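You operate a simulated robot arm through the tools that you are given. There is no shell and no other tool. Be economical: measure what you need, move in short steps, check, and stop when the job is done.

Carry out the task below with a simulated robot arm. There is one attempt and no reset: what you move stays moved.

## Task
Take the pale block labelled "JOB 5" from the mark bench top and put it on top of the small brown plugs carton.

It is judged by the outcome, as a careful person would: the job done as asked, and still so three seconds after it is handed in. It fails if anything else is knocked over, pushed out of place, dropped, spilled or broken.

## Robot
A 6-joint arm with a two-finger parallel gripper, fixed in place. Base frame: the origin is at the foot of the arm, x ahead of it, y to its left, z up; the work surface is at about z = 0.86. Readings come in m, degrees, newtons and seconds.
With the tool pointing down near the work surface it reaches from about 0.24 to 0.64 m from the base axis. Its first joint turns from -66.0 to 66.0 degrees. Payload 2.7 kg.
The TCP is the grasp point between the finger pads, 0.023 m short of the fingertips. In the tool frame z runs along the fingers and y along their closing line. Largest opening 0.094 m; finger width 0.038, thickness 0.01; the body of the gripper, 0.054 by 0.096 m, starts 0.039 m behind the TCP.
Orientation is told as [roll, pitch, yaw] about the base's x, y, z axes, in that order, counted from this pose: with the fingers straight down and closing along the base's y, the tool's x points along the base's -x, its y along +y and its z along -z.

## Interface
- The arm moves only by the tool nudge_tool. Its argument "moves" is text: rows parted by semicolons, each of 5 numbers parted by spaces: the opening, from 0 (shut) to 1 (fully open), then the shift along the tool's x, y, z in units of 20 mm (1.0 is 20 mm), then the turn about the tool's z in units of 5 degrees (1.0 is 5 degrees). In form: fingers x y z twist; .... A call has 1 to 10 rows; each row shifts and turns the commanded pose from where the row before left it, along the tool's axes as they then stand. A call with a number of a shift or a turn outside -1 to 1 is refused whole. A row lasts 0.2 s, in which the tool goes at most 0.05 m and 8.6 degrees; a call with a longer step from one row to the next is refused whole, and so is a gripper value outside its range. A pose out of reach is approached as far as the arm can. The call stops where the force on the tool passes 40 N (or 10 N more than at its start, if that is more) or the arm is blocked; 0.2 s more then pass. The fingers move at their own pace (about 0.045 m/s each) and stop on an object; they squeeze with about 23 N. The grip force told is the motor's: it shows also when the fingers shut on nothing. Time passes only in rows, and 0.2 s behind the last, so rows that do not move let the fingers close. The reply holds the time, the measured pose of the TCP, the force on the tool along the base axes, the opening and the grip force, in the units named above and with some noise, and new pictures: "pictures" is both (left out), scene, wrist or none.
- Cameras (640 x 400 px; columns grow to the right, rows downward): "scene" is fixed at [0.0782, -0.4228, 1.4203]; the picture's right is [0.84, -0.55, 0.00], its down [-0.28, -0.43, -0.86] and it looks along [0.47, 0.72, -0.51] (base axes); focal length 357 px, centre (320, 200). "wrist" rides on the gripper at [0.086, 0.016, -0.075] in the tool frame; the picture's right is [-0.18, 0.98, 0.00], its down [-0.58, -0.11, -0.81] and it looks along [-0.79, -0.15, 0.59] (tool axes); focal length 243 px, centre (320, 200). There is no depth. A picture from a camera that has moved, and an enlarged one, comes with that camera's place and axes in the base frame and with its lens. The place of the scene camera against the robot may be out by one fixed shift of up to 0.018 m in any direction.
- inspect(camera, box): a new picture of the part [left, top, right, bottom] of that camera's present view, enlarged. It takes no simulated time.
- sign_off(): hands the job in; it is judged then, once.

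Work in short steps. Places have to be worked out from the pictures, the camera data and where the tool is seen: move nearer, look again, correct. Check each grasp and each placing, and mend what went wrong. You have 90 turns and 170 pictures in all, those below and enlarged ones among them. Open the gripper and draw the arm clear of the work before you hand the job in, unless the task says otherwise; then end with one line.

The tools are called after "Emit:" by a JSON object that holds its "name" and its "arguments". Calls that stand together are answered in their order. nudge_tool: Moves the arm, as the interface text tells. Its arguments: {"type":"object","properties":{"moves":{"type":"string"},"pictures":{"type":"string","enum":["both","scene","wrist","none"]}},"required":["moves"]} The other tools are called the same way: inspect (camera, box) takes an enlarged picture of a part of a camera's view; sign_off () hands the job in.

At the start:

```text
clock: 0.0
tcp_pos: [0.2853, 0.2491, 1.1733]
orientation: [0.1, -0.1, -0.1]
ft_force: [-1.5, 0.2, 0.5]
grip_width: 0.0939
grasp_force: 0.0
```

scene: 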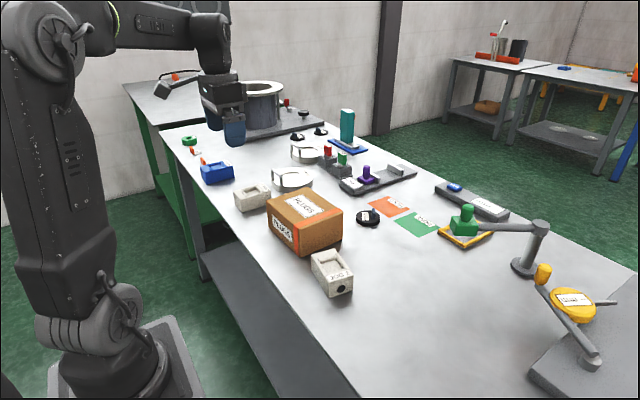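
wrist: 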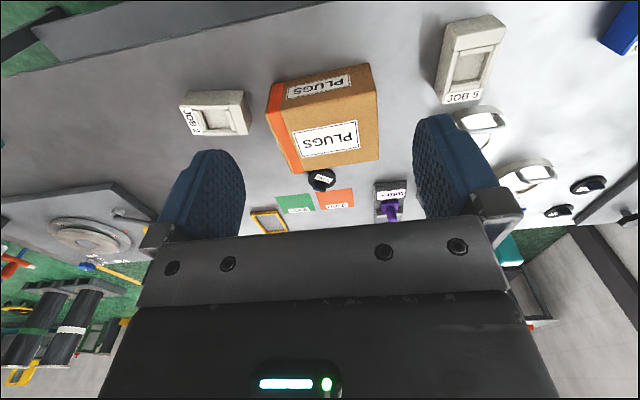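

Two pale blocks are visible; I'll enlarge both to read the labels before moving.

Emit:
{"name": "inspect", "arguments": {"camera": "wrist", "box": [160, 0, 560, 250]}}

Emit:
{"name": "inspect", "arguments": {"camera": "scene", "box": [180, 130, 420, 310]}}

```text
1.60 times, centred on (360, 125) of wrist
camera zoom: at [0.1983, 0.2647, 1.247], right [0.18, 0.98, 0.0], down [0.58, -0.11, 0.81], along [0.79, -0.15, -0.59], focal length 388 px, centre (256, 320)
```

zoom: 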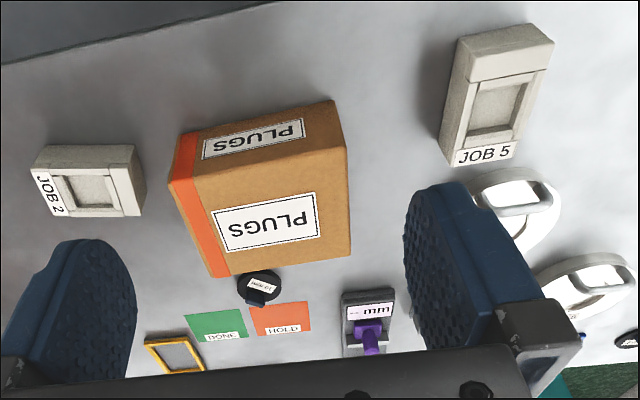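

```text
2.22 times, centred on (300, 220) of scene
camera zoom: at [0.0782, -0.4228, 1.4203], right [0.84, -0.55, 0.0], down [-0.28, -0.43, -0.86], along [0.47, 0.72, -0.51], focal length 794 px, centre (364, 156)
```

zoom: 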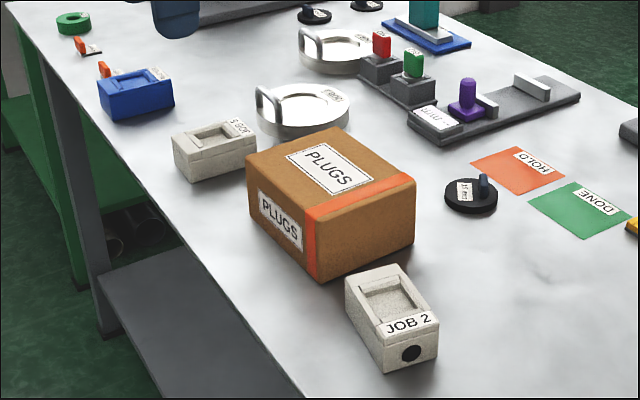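

JOB 5 is the block at about (0.38, 0.43), roughly lengthwise along x; the carton sits to its right. I'll move above it, staying high, and look again.

Emit:
{"name": "nudge_tool", "arguments": {"moves": "1 -0.4 0.9 0.3 0;1 -0.4 0.9 0.3 0;1 -0.4 0.9 0.3 0;1 -0.4 0.9 0.3 0;1 -0.4 0.9 0.3 0;1 -0.4 0.9 0.3 0;1 -0.4 0.9 0.3 0;1 -0.4 0.9 0.3 0;1 -0.4 0.9 0.3 0;1 -0.4 0.9 0.3 0"}}

```text
clock: 2.2
tcp_pos: [0.3638, 0.4286, 1.1129]
orientation: [0.1, 0.0, 0.0]
ft_force: [-0.3, 0.6, -0.4]
grip_width: 0.094
grasp_force: 0.0
camera wrist: at [0.277, 0.4451, 1.1864], right [0.18, 0.98, 0.0], down [0.58, -0.11, 0.81], along [0.79, -0.15, -0.59], focal length 243 px, centre (320, 200)
```

scene: 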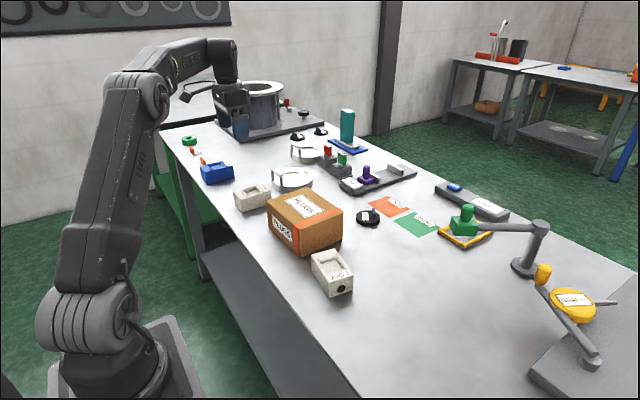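
wrist: 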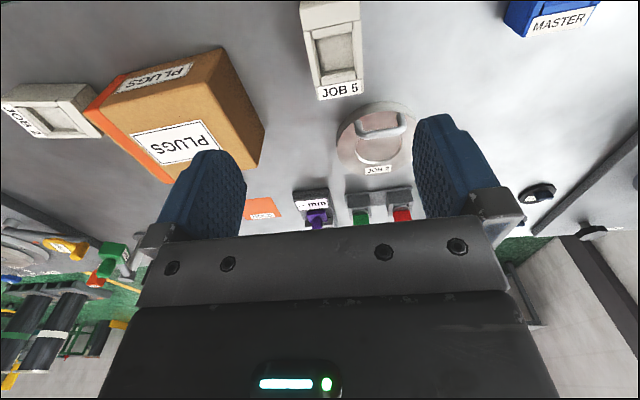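

Emit:
{"name": "inspect", "arguments": {"camera": "wrist", "box": [240, 0, 440, 125]}}

Emit:
{"name": "inspect", "arguments": {"camera": "wrist", "box": [60, 30, 300, 180]}}

```text
3.20 times, centred on (340, 62) of wrist
camera zoom: at [0.277, 0.4451, 1.1864], right [0.18, 0.98, 0.0], down [0.58, -0.11, 0.81], along [0.79, -0.15, -0.59], focal length 776 px, centre (256, 640)
```

zoom: 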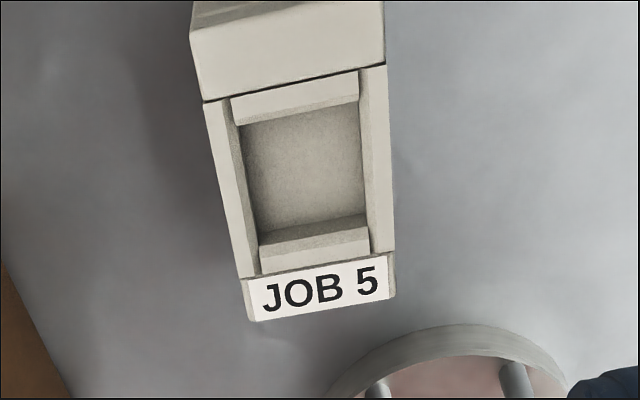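

```text
2.67 times, centred on (180, 105) of wrist
camera zoom: at [0.277, 0.4451, 1.1864], right [0.18, 0.98, 0.0], down [0.58, -0.11, 0.81], along [0.79, -0.15, -0.59], focal length 647 px, centre (693, 453)
```

zoom: 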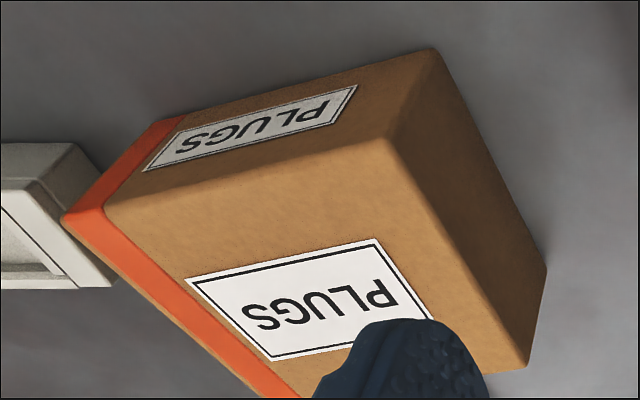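

From two views, JOB 5 lies square to the axes: centre about (0.406, 0.439), about 75 × 57 mm, top near z 0.905. The carton top is about z 0.94, centred at (0.45, 0.238). I'll go to just above the block and check the alignment.

Emit:
{"name": "nudge_tool", "arguments": {"moves": "1 -0.3 0.1 0.9 0;1 -0.3 0.1 0.9 0;1 -0.3 0.1 0.9 0;1 -0.3 0.1 0.9 0;1 -0.3 0.12 0.9 0;1 -0.3 0 0.9 0;1 -0.3 0 0.9 0;1 0 0 0.6 0"}}

```text
clock: 4.0
tcp_pos: [0.408, 0.4385, 0.9735]
orientation: [0.1, 0.0, 0.0]
ft_force: [0.7, -0.9, 0.4]
grip_width: 0.0939
grasp_force: 0.1
camera wrist: at [0.3209, 0.4548, 1.0477], right [0.18, 0.98, 0.0], down [0.58, -0.11, 0.81], along [0.79, -0.15, -0.59], focal length 243 px, centre (320, 200)
```

scene: 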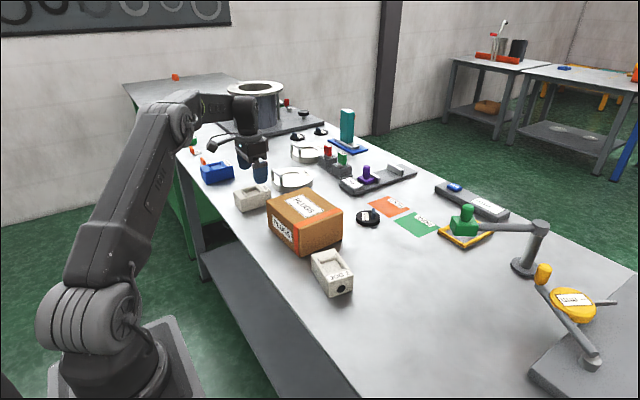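
wrist: 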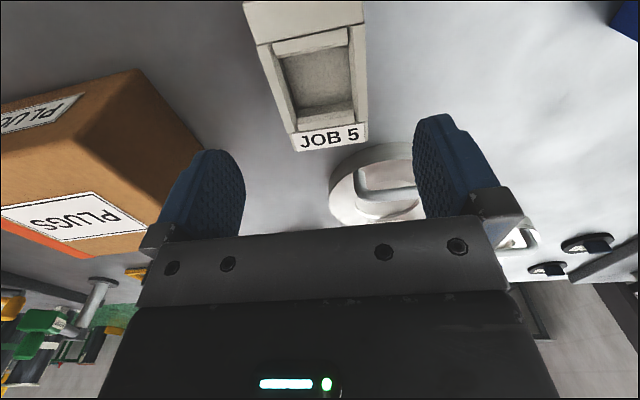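

The tool is centred over the block, with clearance on both sides. I'll descend to z≈0.887 and then close.

Emit:
{"name": "nudge_tool", "arguments": {"moves": "1 0 0.03 0.9 0;1 0 0 0.9 0;1 0 0 0.9 0;1 0 0 0.8 0;1 0 0 0.5 0;1 0 0 0.2 0;1 0 0 0 0", "pictures": "both"}}

```text
clock: 5.6
tcp_pos: [0.4087, 0.4404, 0.8911]
orientation: [0.2, 0.0, 0.0]
ft_force: [0.5, 0.8, 0.5]
grip_width: 0.0941
grasp_force: 0.0
camera wrist: at [0.3203, 0.4562, 0.9655], right [0.18, 0.98, 0.0], down [0.58, -0.11, 0.81], along [0.79, -0.15, -0.59], focal length 243 px, centre (320, 200)
```

scene: 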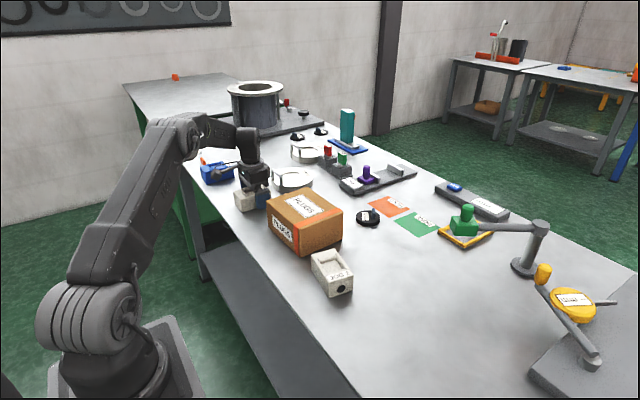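
wrist: 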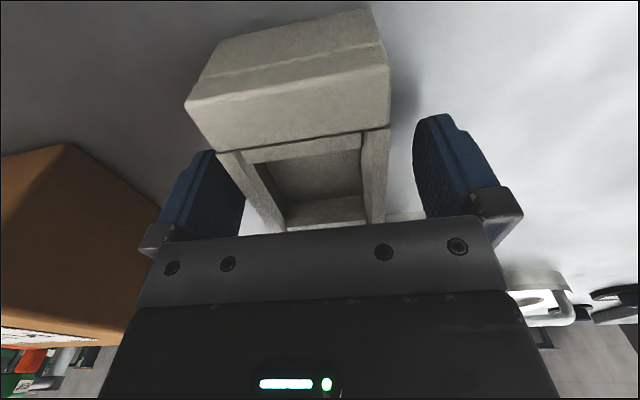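

The block is between the fingers with no contact. I'll close now.

Emit:
{"name": "nudge_tool", "arguments": {"moves": "0 0 0 0 0;0 0 0 0 0;0 0 0 0 0;0 0 0 0 0;0 0 0 0 0", "pictures": "wrist"}}

```text
clock: 6.8
tcp_pos: [0.407, 0.4396, 0.8914]
orientation: [0.2, -0.2, 0.0]
ft_force: [0.6, -0.1, 0.0]
grip_width: 0.0577
grasp_force: 23.1
camera wrist: at [0.3203, 0.4561, 0.9656], right [0.18, 0.98, 0.0], down [0.58, -0.11, 0.81], along [0.79, -0.15, -0.59], focal length 243 px, centre (320, 200)
```

wrist: 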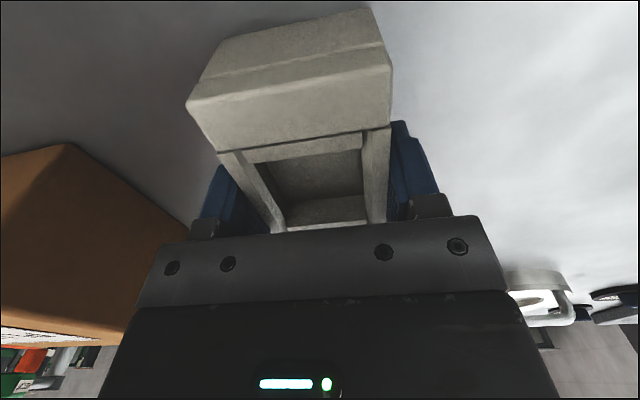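

The grip is firm at 57.7 mm and 23 N. I'll lift straight up to about z 1.05.

Emit:
{"name": "nudge_tool", "arguments": {"moves": "0 0 0 -0.4 0;0 0 0 -0.8 0;0 0 0 -0.9 0;0 0 0 -1 0;0 0 0 -1 0;0 0 0 -1 0;0 0 0 -1 0;0 0 0 -1 0;0 0 0 -1 0;0 0 0 0 0"}}

```text
clock: 9.0
tcp_pos: [0.4072, 0.4399, 1.0553]
orientation: [0.2, 0.0, 0.1]
ft_force: [-0.4, -0.4, -4.6]
grip_width: 0.0581
grasp_force: 23.0
camera wrist: at [0.3204, 0.4567, 1.1287], right [0.18, 0.98, 0.0], down [0.58, -0.11, 0.81], along [0.79, -0.15, -0.59], focal length 243 px, centre (320, 200)
```

scene: 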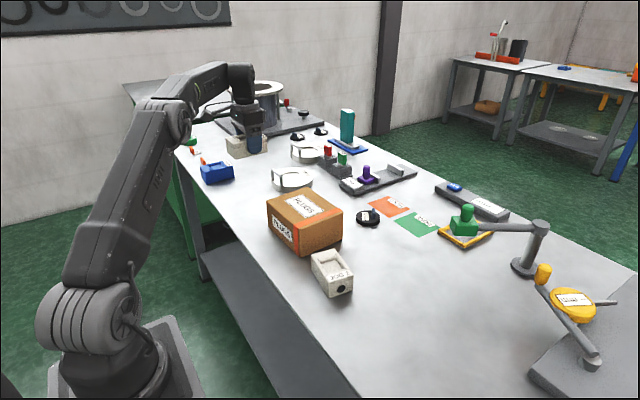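
wrist: 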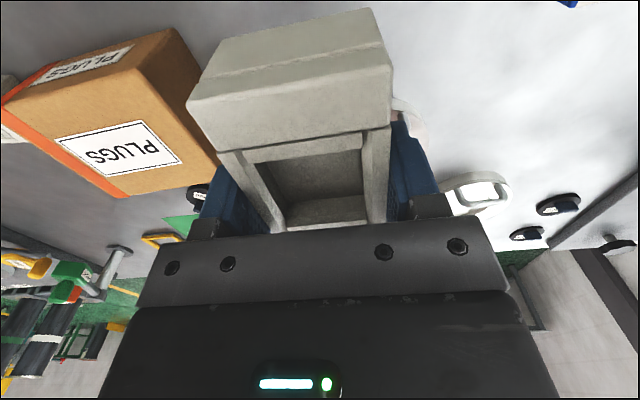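

The block is held and level. I'll carry it over the carton at (0.45, 0.24), keeping the height.

Emit:
{"name": "nudge_tool", "arguments": {"moves": "0 -0.2 -0.5 0 0;0 -0.2 -1 0 0;0 -0.2 -1 0 0;0 -0.2 -1 0 0;0 -0.2 -1 0 0;0 -0.2 -1 0 0;0 -0.2 -1 0 0;0 -0.2 -1 0 0;0 -0.3 -1 0 0;0 -0.2 -1 0 0", "pictures": "none"}}

Emit:
{"name": "nudge_tool", "arguments": {"moves": "0 0 -0.55 0.3 0;0 0 0 0 0"}}

```text
clock: 11.2
tcp_pos: [0.4507, 0.2502, 1.0525]
orientation: [0.1, -0.1, 0.0]
ft_force: [-0.2, 0.0, -4.1]
grip_width: 0.0581
grasp_force: 22.7
```

```text
clock: 11.8
tcp_pos: [0.4499, 0.2414, 1.046]
orientation: [0.2, -0.1, 0.0]
ft_force: [-0.8, 1.2, -4.4]
grip_width: 0.058
grasp_force: 22.6
camera wrist: at [0.3633, 0.2554, 1.1209], right [0.18, 0.98, 0.0], down [0.58, -0.11, 0.81], along [0.79, -0.15, -0.59], focal length 243 px, centre (320, 200)
```

scene: 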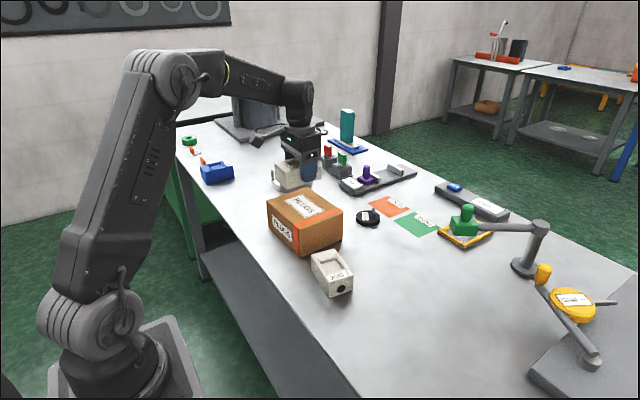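
wrist: 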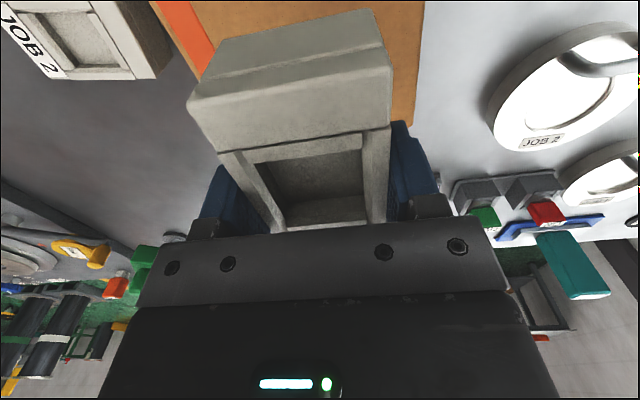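

Remeasuring with the orange stripe edge, the carton spans about y 0.147–0.308, x 0.385–0.515, so I'll aim for y≈0.228. I'll lower to just above expected contact (TCP z≈0.97).

Emit:
{"name": "nudge_tool", "arguments": {"moves": "0 0 -0.65 0 0;0 0 0 0.8 0;0 0 0 0.8 0;0 0 0 0.7 0;0 0 0 0.5 0;0 0 0 0.2 0;0 0 0 0 0"}}

```text
clock: 13.4
tcp_pos: [0.4504, 0.2256, 0.9868]
orientation: [0.1, 0.0, 0.0]
ft_force: [-0.4, -0.4, -4.6]
grip_width: 0.0582
grasp_force: 23.3
camera wrist: at [0.3632, 0.2415, 1.0603], right [0.18, 0.98, 0.0], down [0.58, -0.11, 0.81], along [0.79, -0.15, -0.59], focal length 243 px, centre (320, 200)
```

scene: 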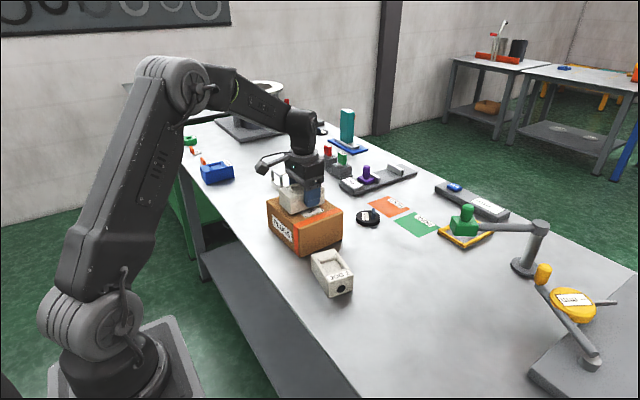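
wrist: 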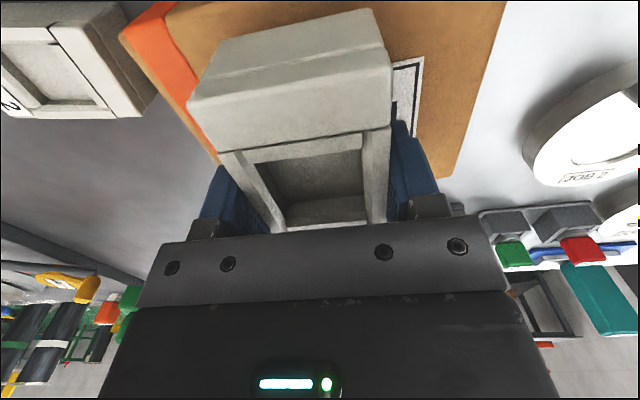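

Emit:
{"name": "inspect", "arguments": {"camera": "scene", "box": [240, 150, 368, 262]}}

```text
3.57 times, centred on (304, 206) of scene
camera zoom: at [0.0782, -0.4227, 1.4203], right [0.84, -0.55, 0.0], down [-0.28, -0.43, -0.86], along [0.47, 0.72, -0.51], focal length 1276 px, centre (377, 179)
```

zoom: 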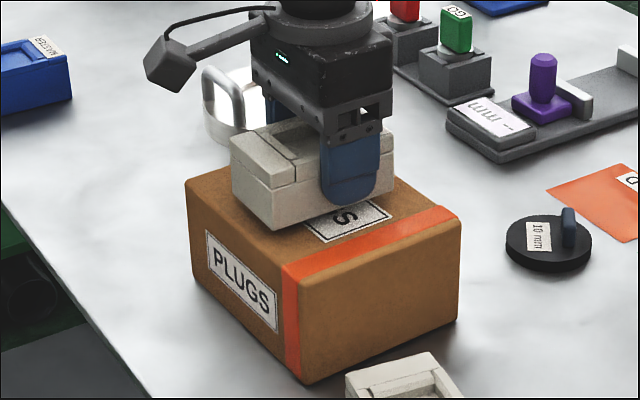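

The block is over the carton with a small gap left. I'll lower in small steps and watch the force.

Emit:
{"name": "nudge_tool", "arguments": {"moves": "0 0 0 0.15 0;0 0 0 0.15 0;0 0 0 0.15 0;0 0 0 0.1 0;0 0 0 0 0", "pictures": "none"}}

```text
clock: 14.6
tcp_pos: [0.4494, 0.2264, 0.9759]
orientation: [0.1, -0.1, -0.1]
ft_force: [-0.2, -1.9, 2.1]
grip_width: 0.0579
grasp_force: 23.2
```

The vertical force went from −4.6 to +2.1 N, so the block is resting on the carton. A quick look before I release.

Emit:
{"name": "inspect", "arguments": {"camera": "scene", "box": [240, 150, 368, 262]}}

```text
3.57 times, centred on (304, 206) of scene
camera zoom: at [0.0781, -0.4228, 1.4203], right [0.84, -0.55, 0.0], down [-0.28, -0.43, -0.86], along [0.47, 0.72, -0.51], focal length 1276 px, centre (377, 179)
```

zoom: 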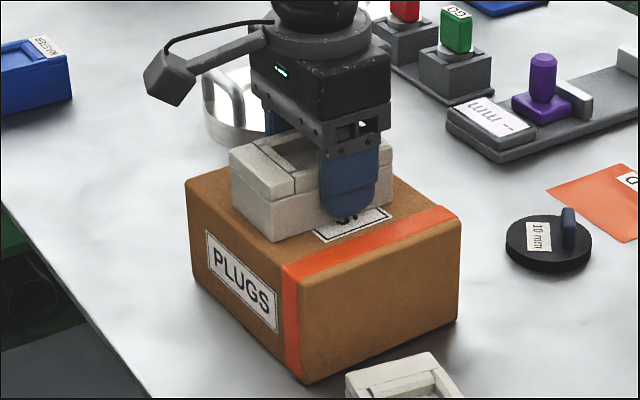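

The block sits flat, fully within the carton top. I'll open, then rise straight up.

Emit:
{"name": "nudge_tool", "arguments": {"moves": "1 0 0 0 0;1 0 0 0 0;1 0 0 0 0;1 0 0 0 0;1 0 0 -0.3 0;1 0 0 -0.8 0;1 0 0 -1 0;1 0 0 -1 0;1 0 0 -1 0;1 0 0 -1 0"}}

Emit:
{"name": "nudge_tool", "arguments": {"moves": "1 0 0 -1 0;1 0.5 0 -1 0;1 1 0 -0.5 0;1 1 0 0 0;1 1 0 0 0;1 1 0 0 0;1 0 0 0 0"}}

Emit:
{"name": "inspect", "arguments": {"camera": "scene", "box": [220, 140, 400, 300]}}

```text
clock: 16.8
tcp_pos: [0.4507, 0.2255, 1.0782]
orientation: [0.1, -0.1, 0.0]
ft_force: [1.0, 0.1, -0.5]
grip_width: 0.094
grasp_force: 0.1
camera wrist: at [0.3634, 0.2415, 1.1526], right [0.18, 0.98, 0.0], down [0.58, -0.11, 0.81], along [0.79, -0.15, -0.59], focal length 243 px, centre (320, 200)
```

scene: 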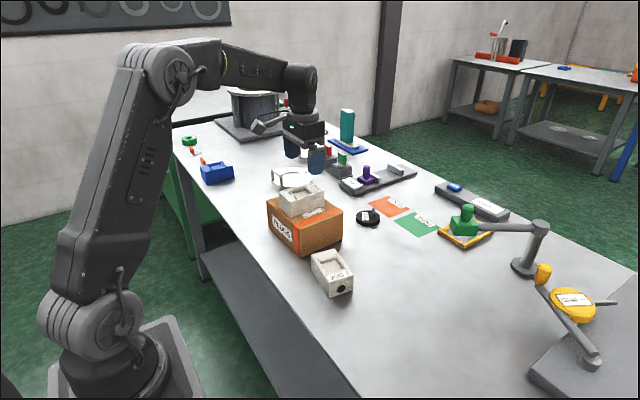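
wrist: 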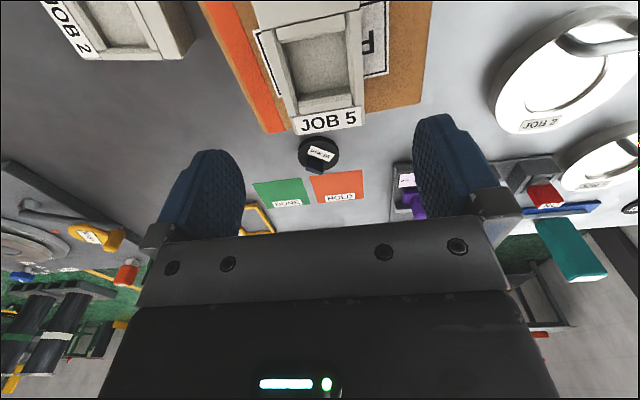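

```text
clock: 18.4
tcp_pos: [0.36, 0.2264, 1.1283]
orientation: [0.2, -0.1, 0.0]
ft_force: [-0.4, -0.3, 0.0]
grip_width: 0.094
grasp_force: 0.1
camera wrist: at [0.2725, 0.2419, 1.2025], right [0.18, 0.98, 0.0], down [0.58, -0.11, 0.81], along [0.79, -0.15, -0.59], focal length 243 px, centre (320, 200)
```

scene: 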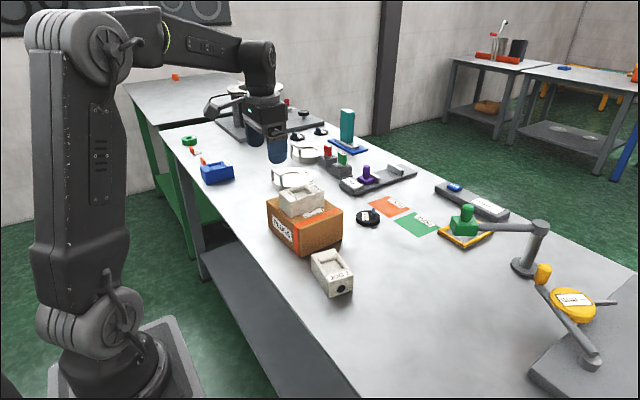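
wrist: 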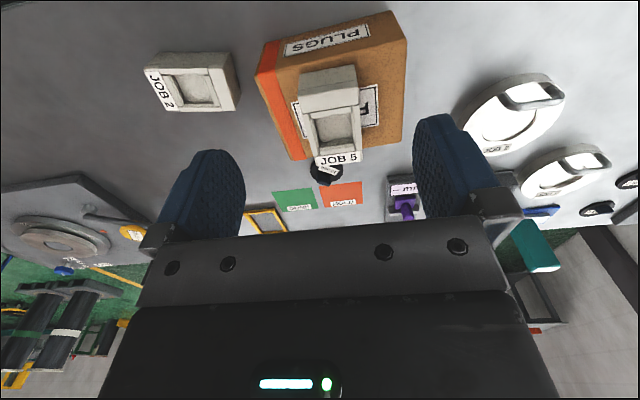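

```text
2.50 times, centred on (310, 220) of scene
camera zoom: at [0.0781, -0.4228, 1.4203], right [0.84, -0.55, 0.0], down [-0.28, -0.43, -0.86], along [0.47, 0.72, -0.51], focal length 893 px, centre (345, 150)
```

zoom: 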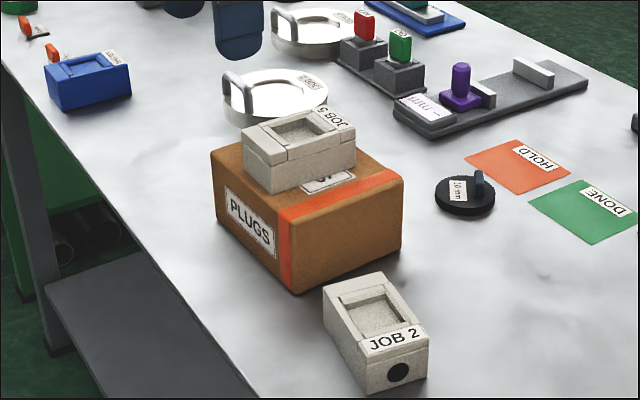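

JOB 5 rests stably on the carton, nothing else has moved, and the arm is clear, so I'm handing in.

Emit:
{"name": "sign_off", "arguments": {}}

```text
The job is handed in.
```

The JOB 5 block is on top of the plugs carton; the gripper is open, the arm is drawn clear, and nothing else looks disturbed in the last pictures.
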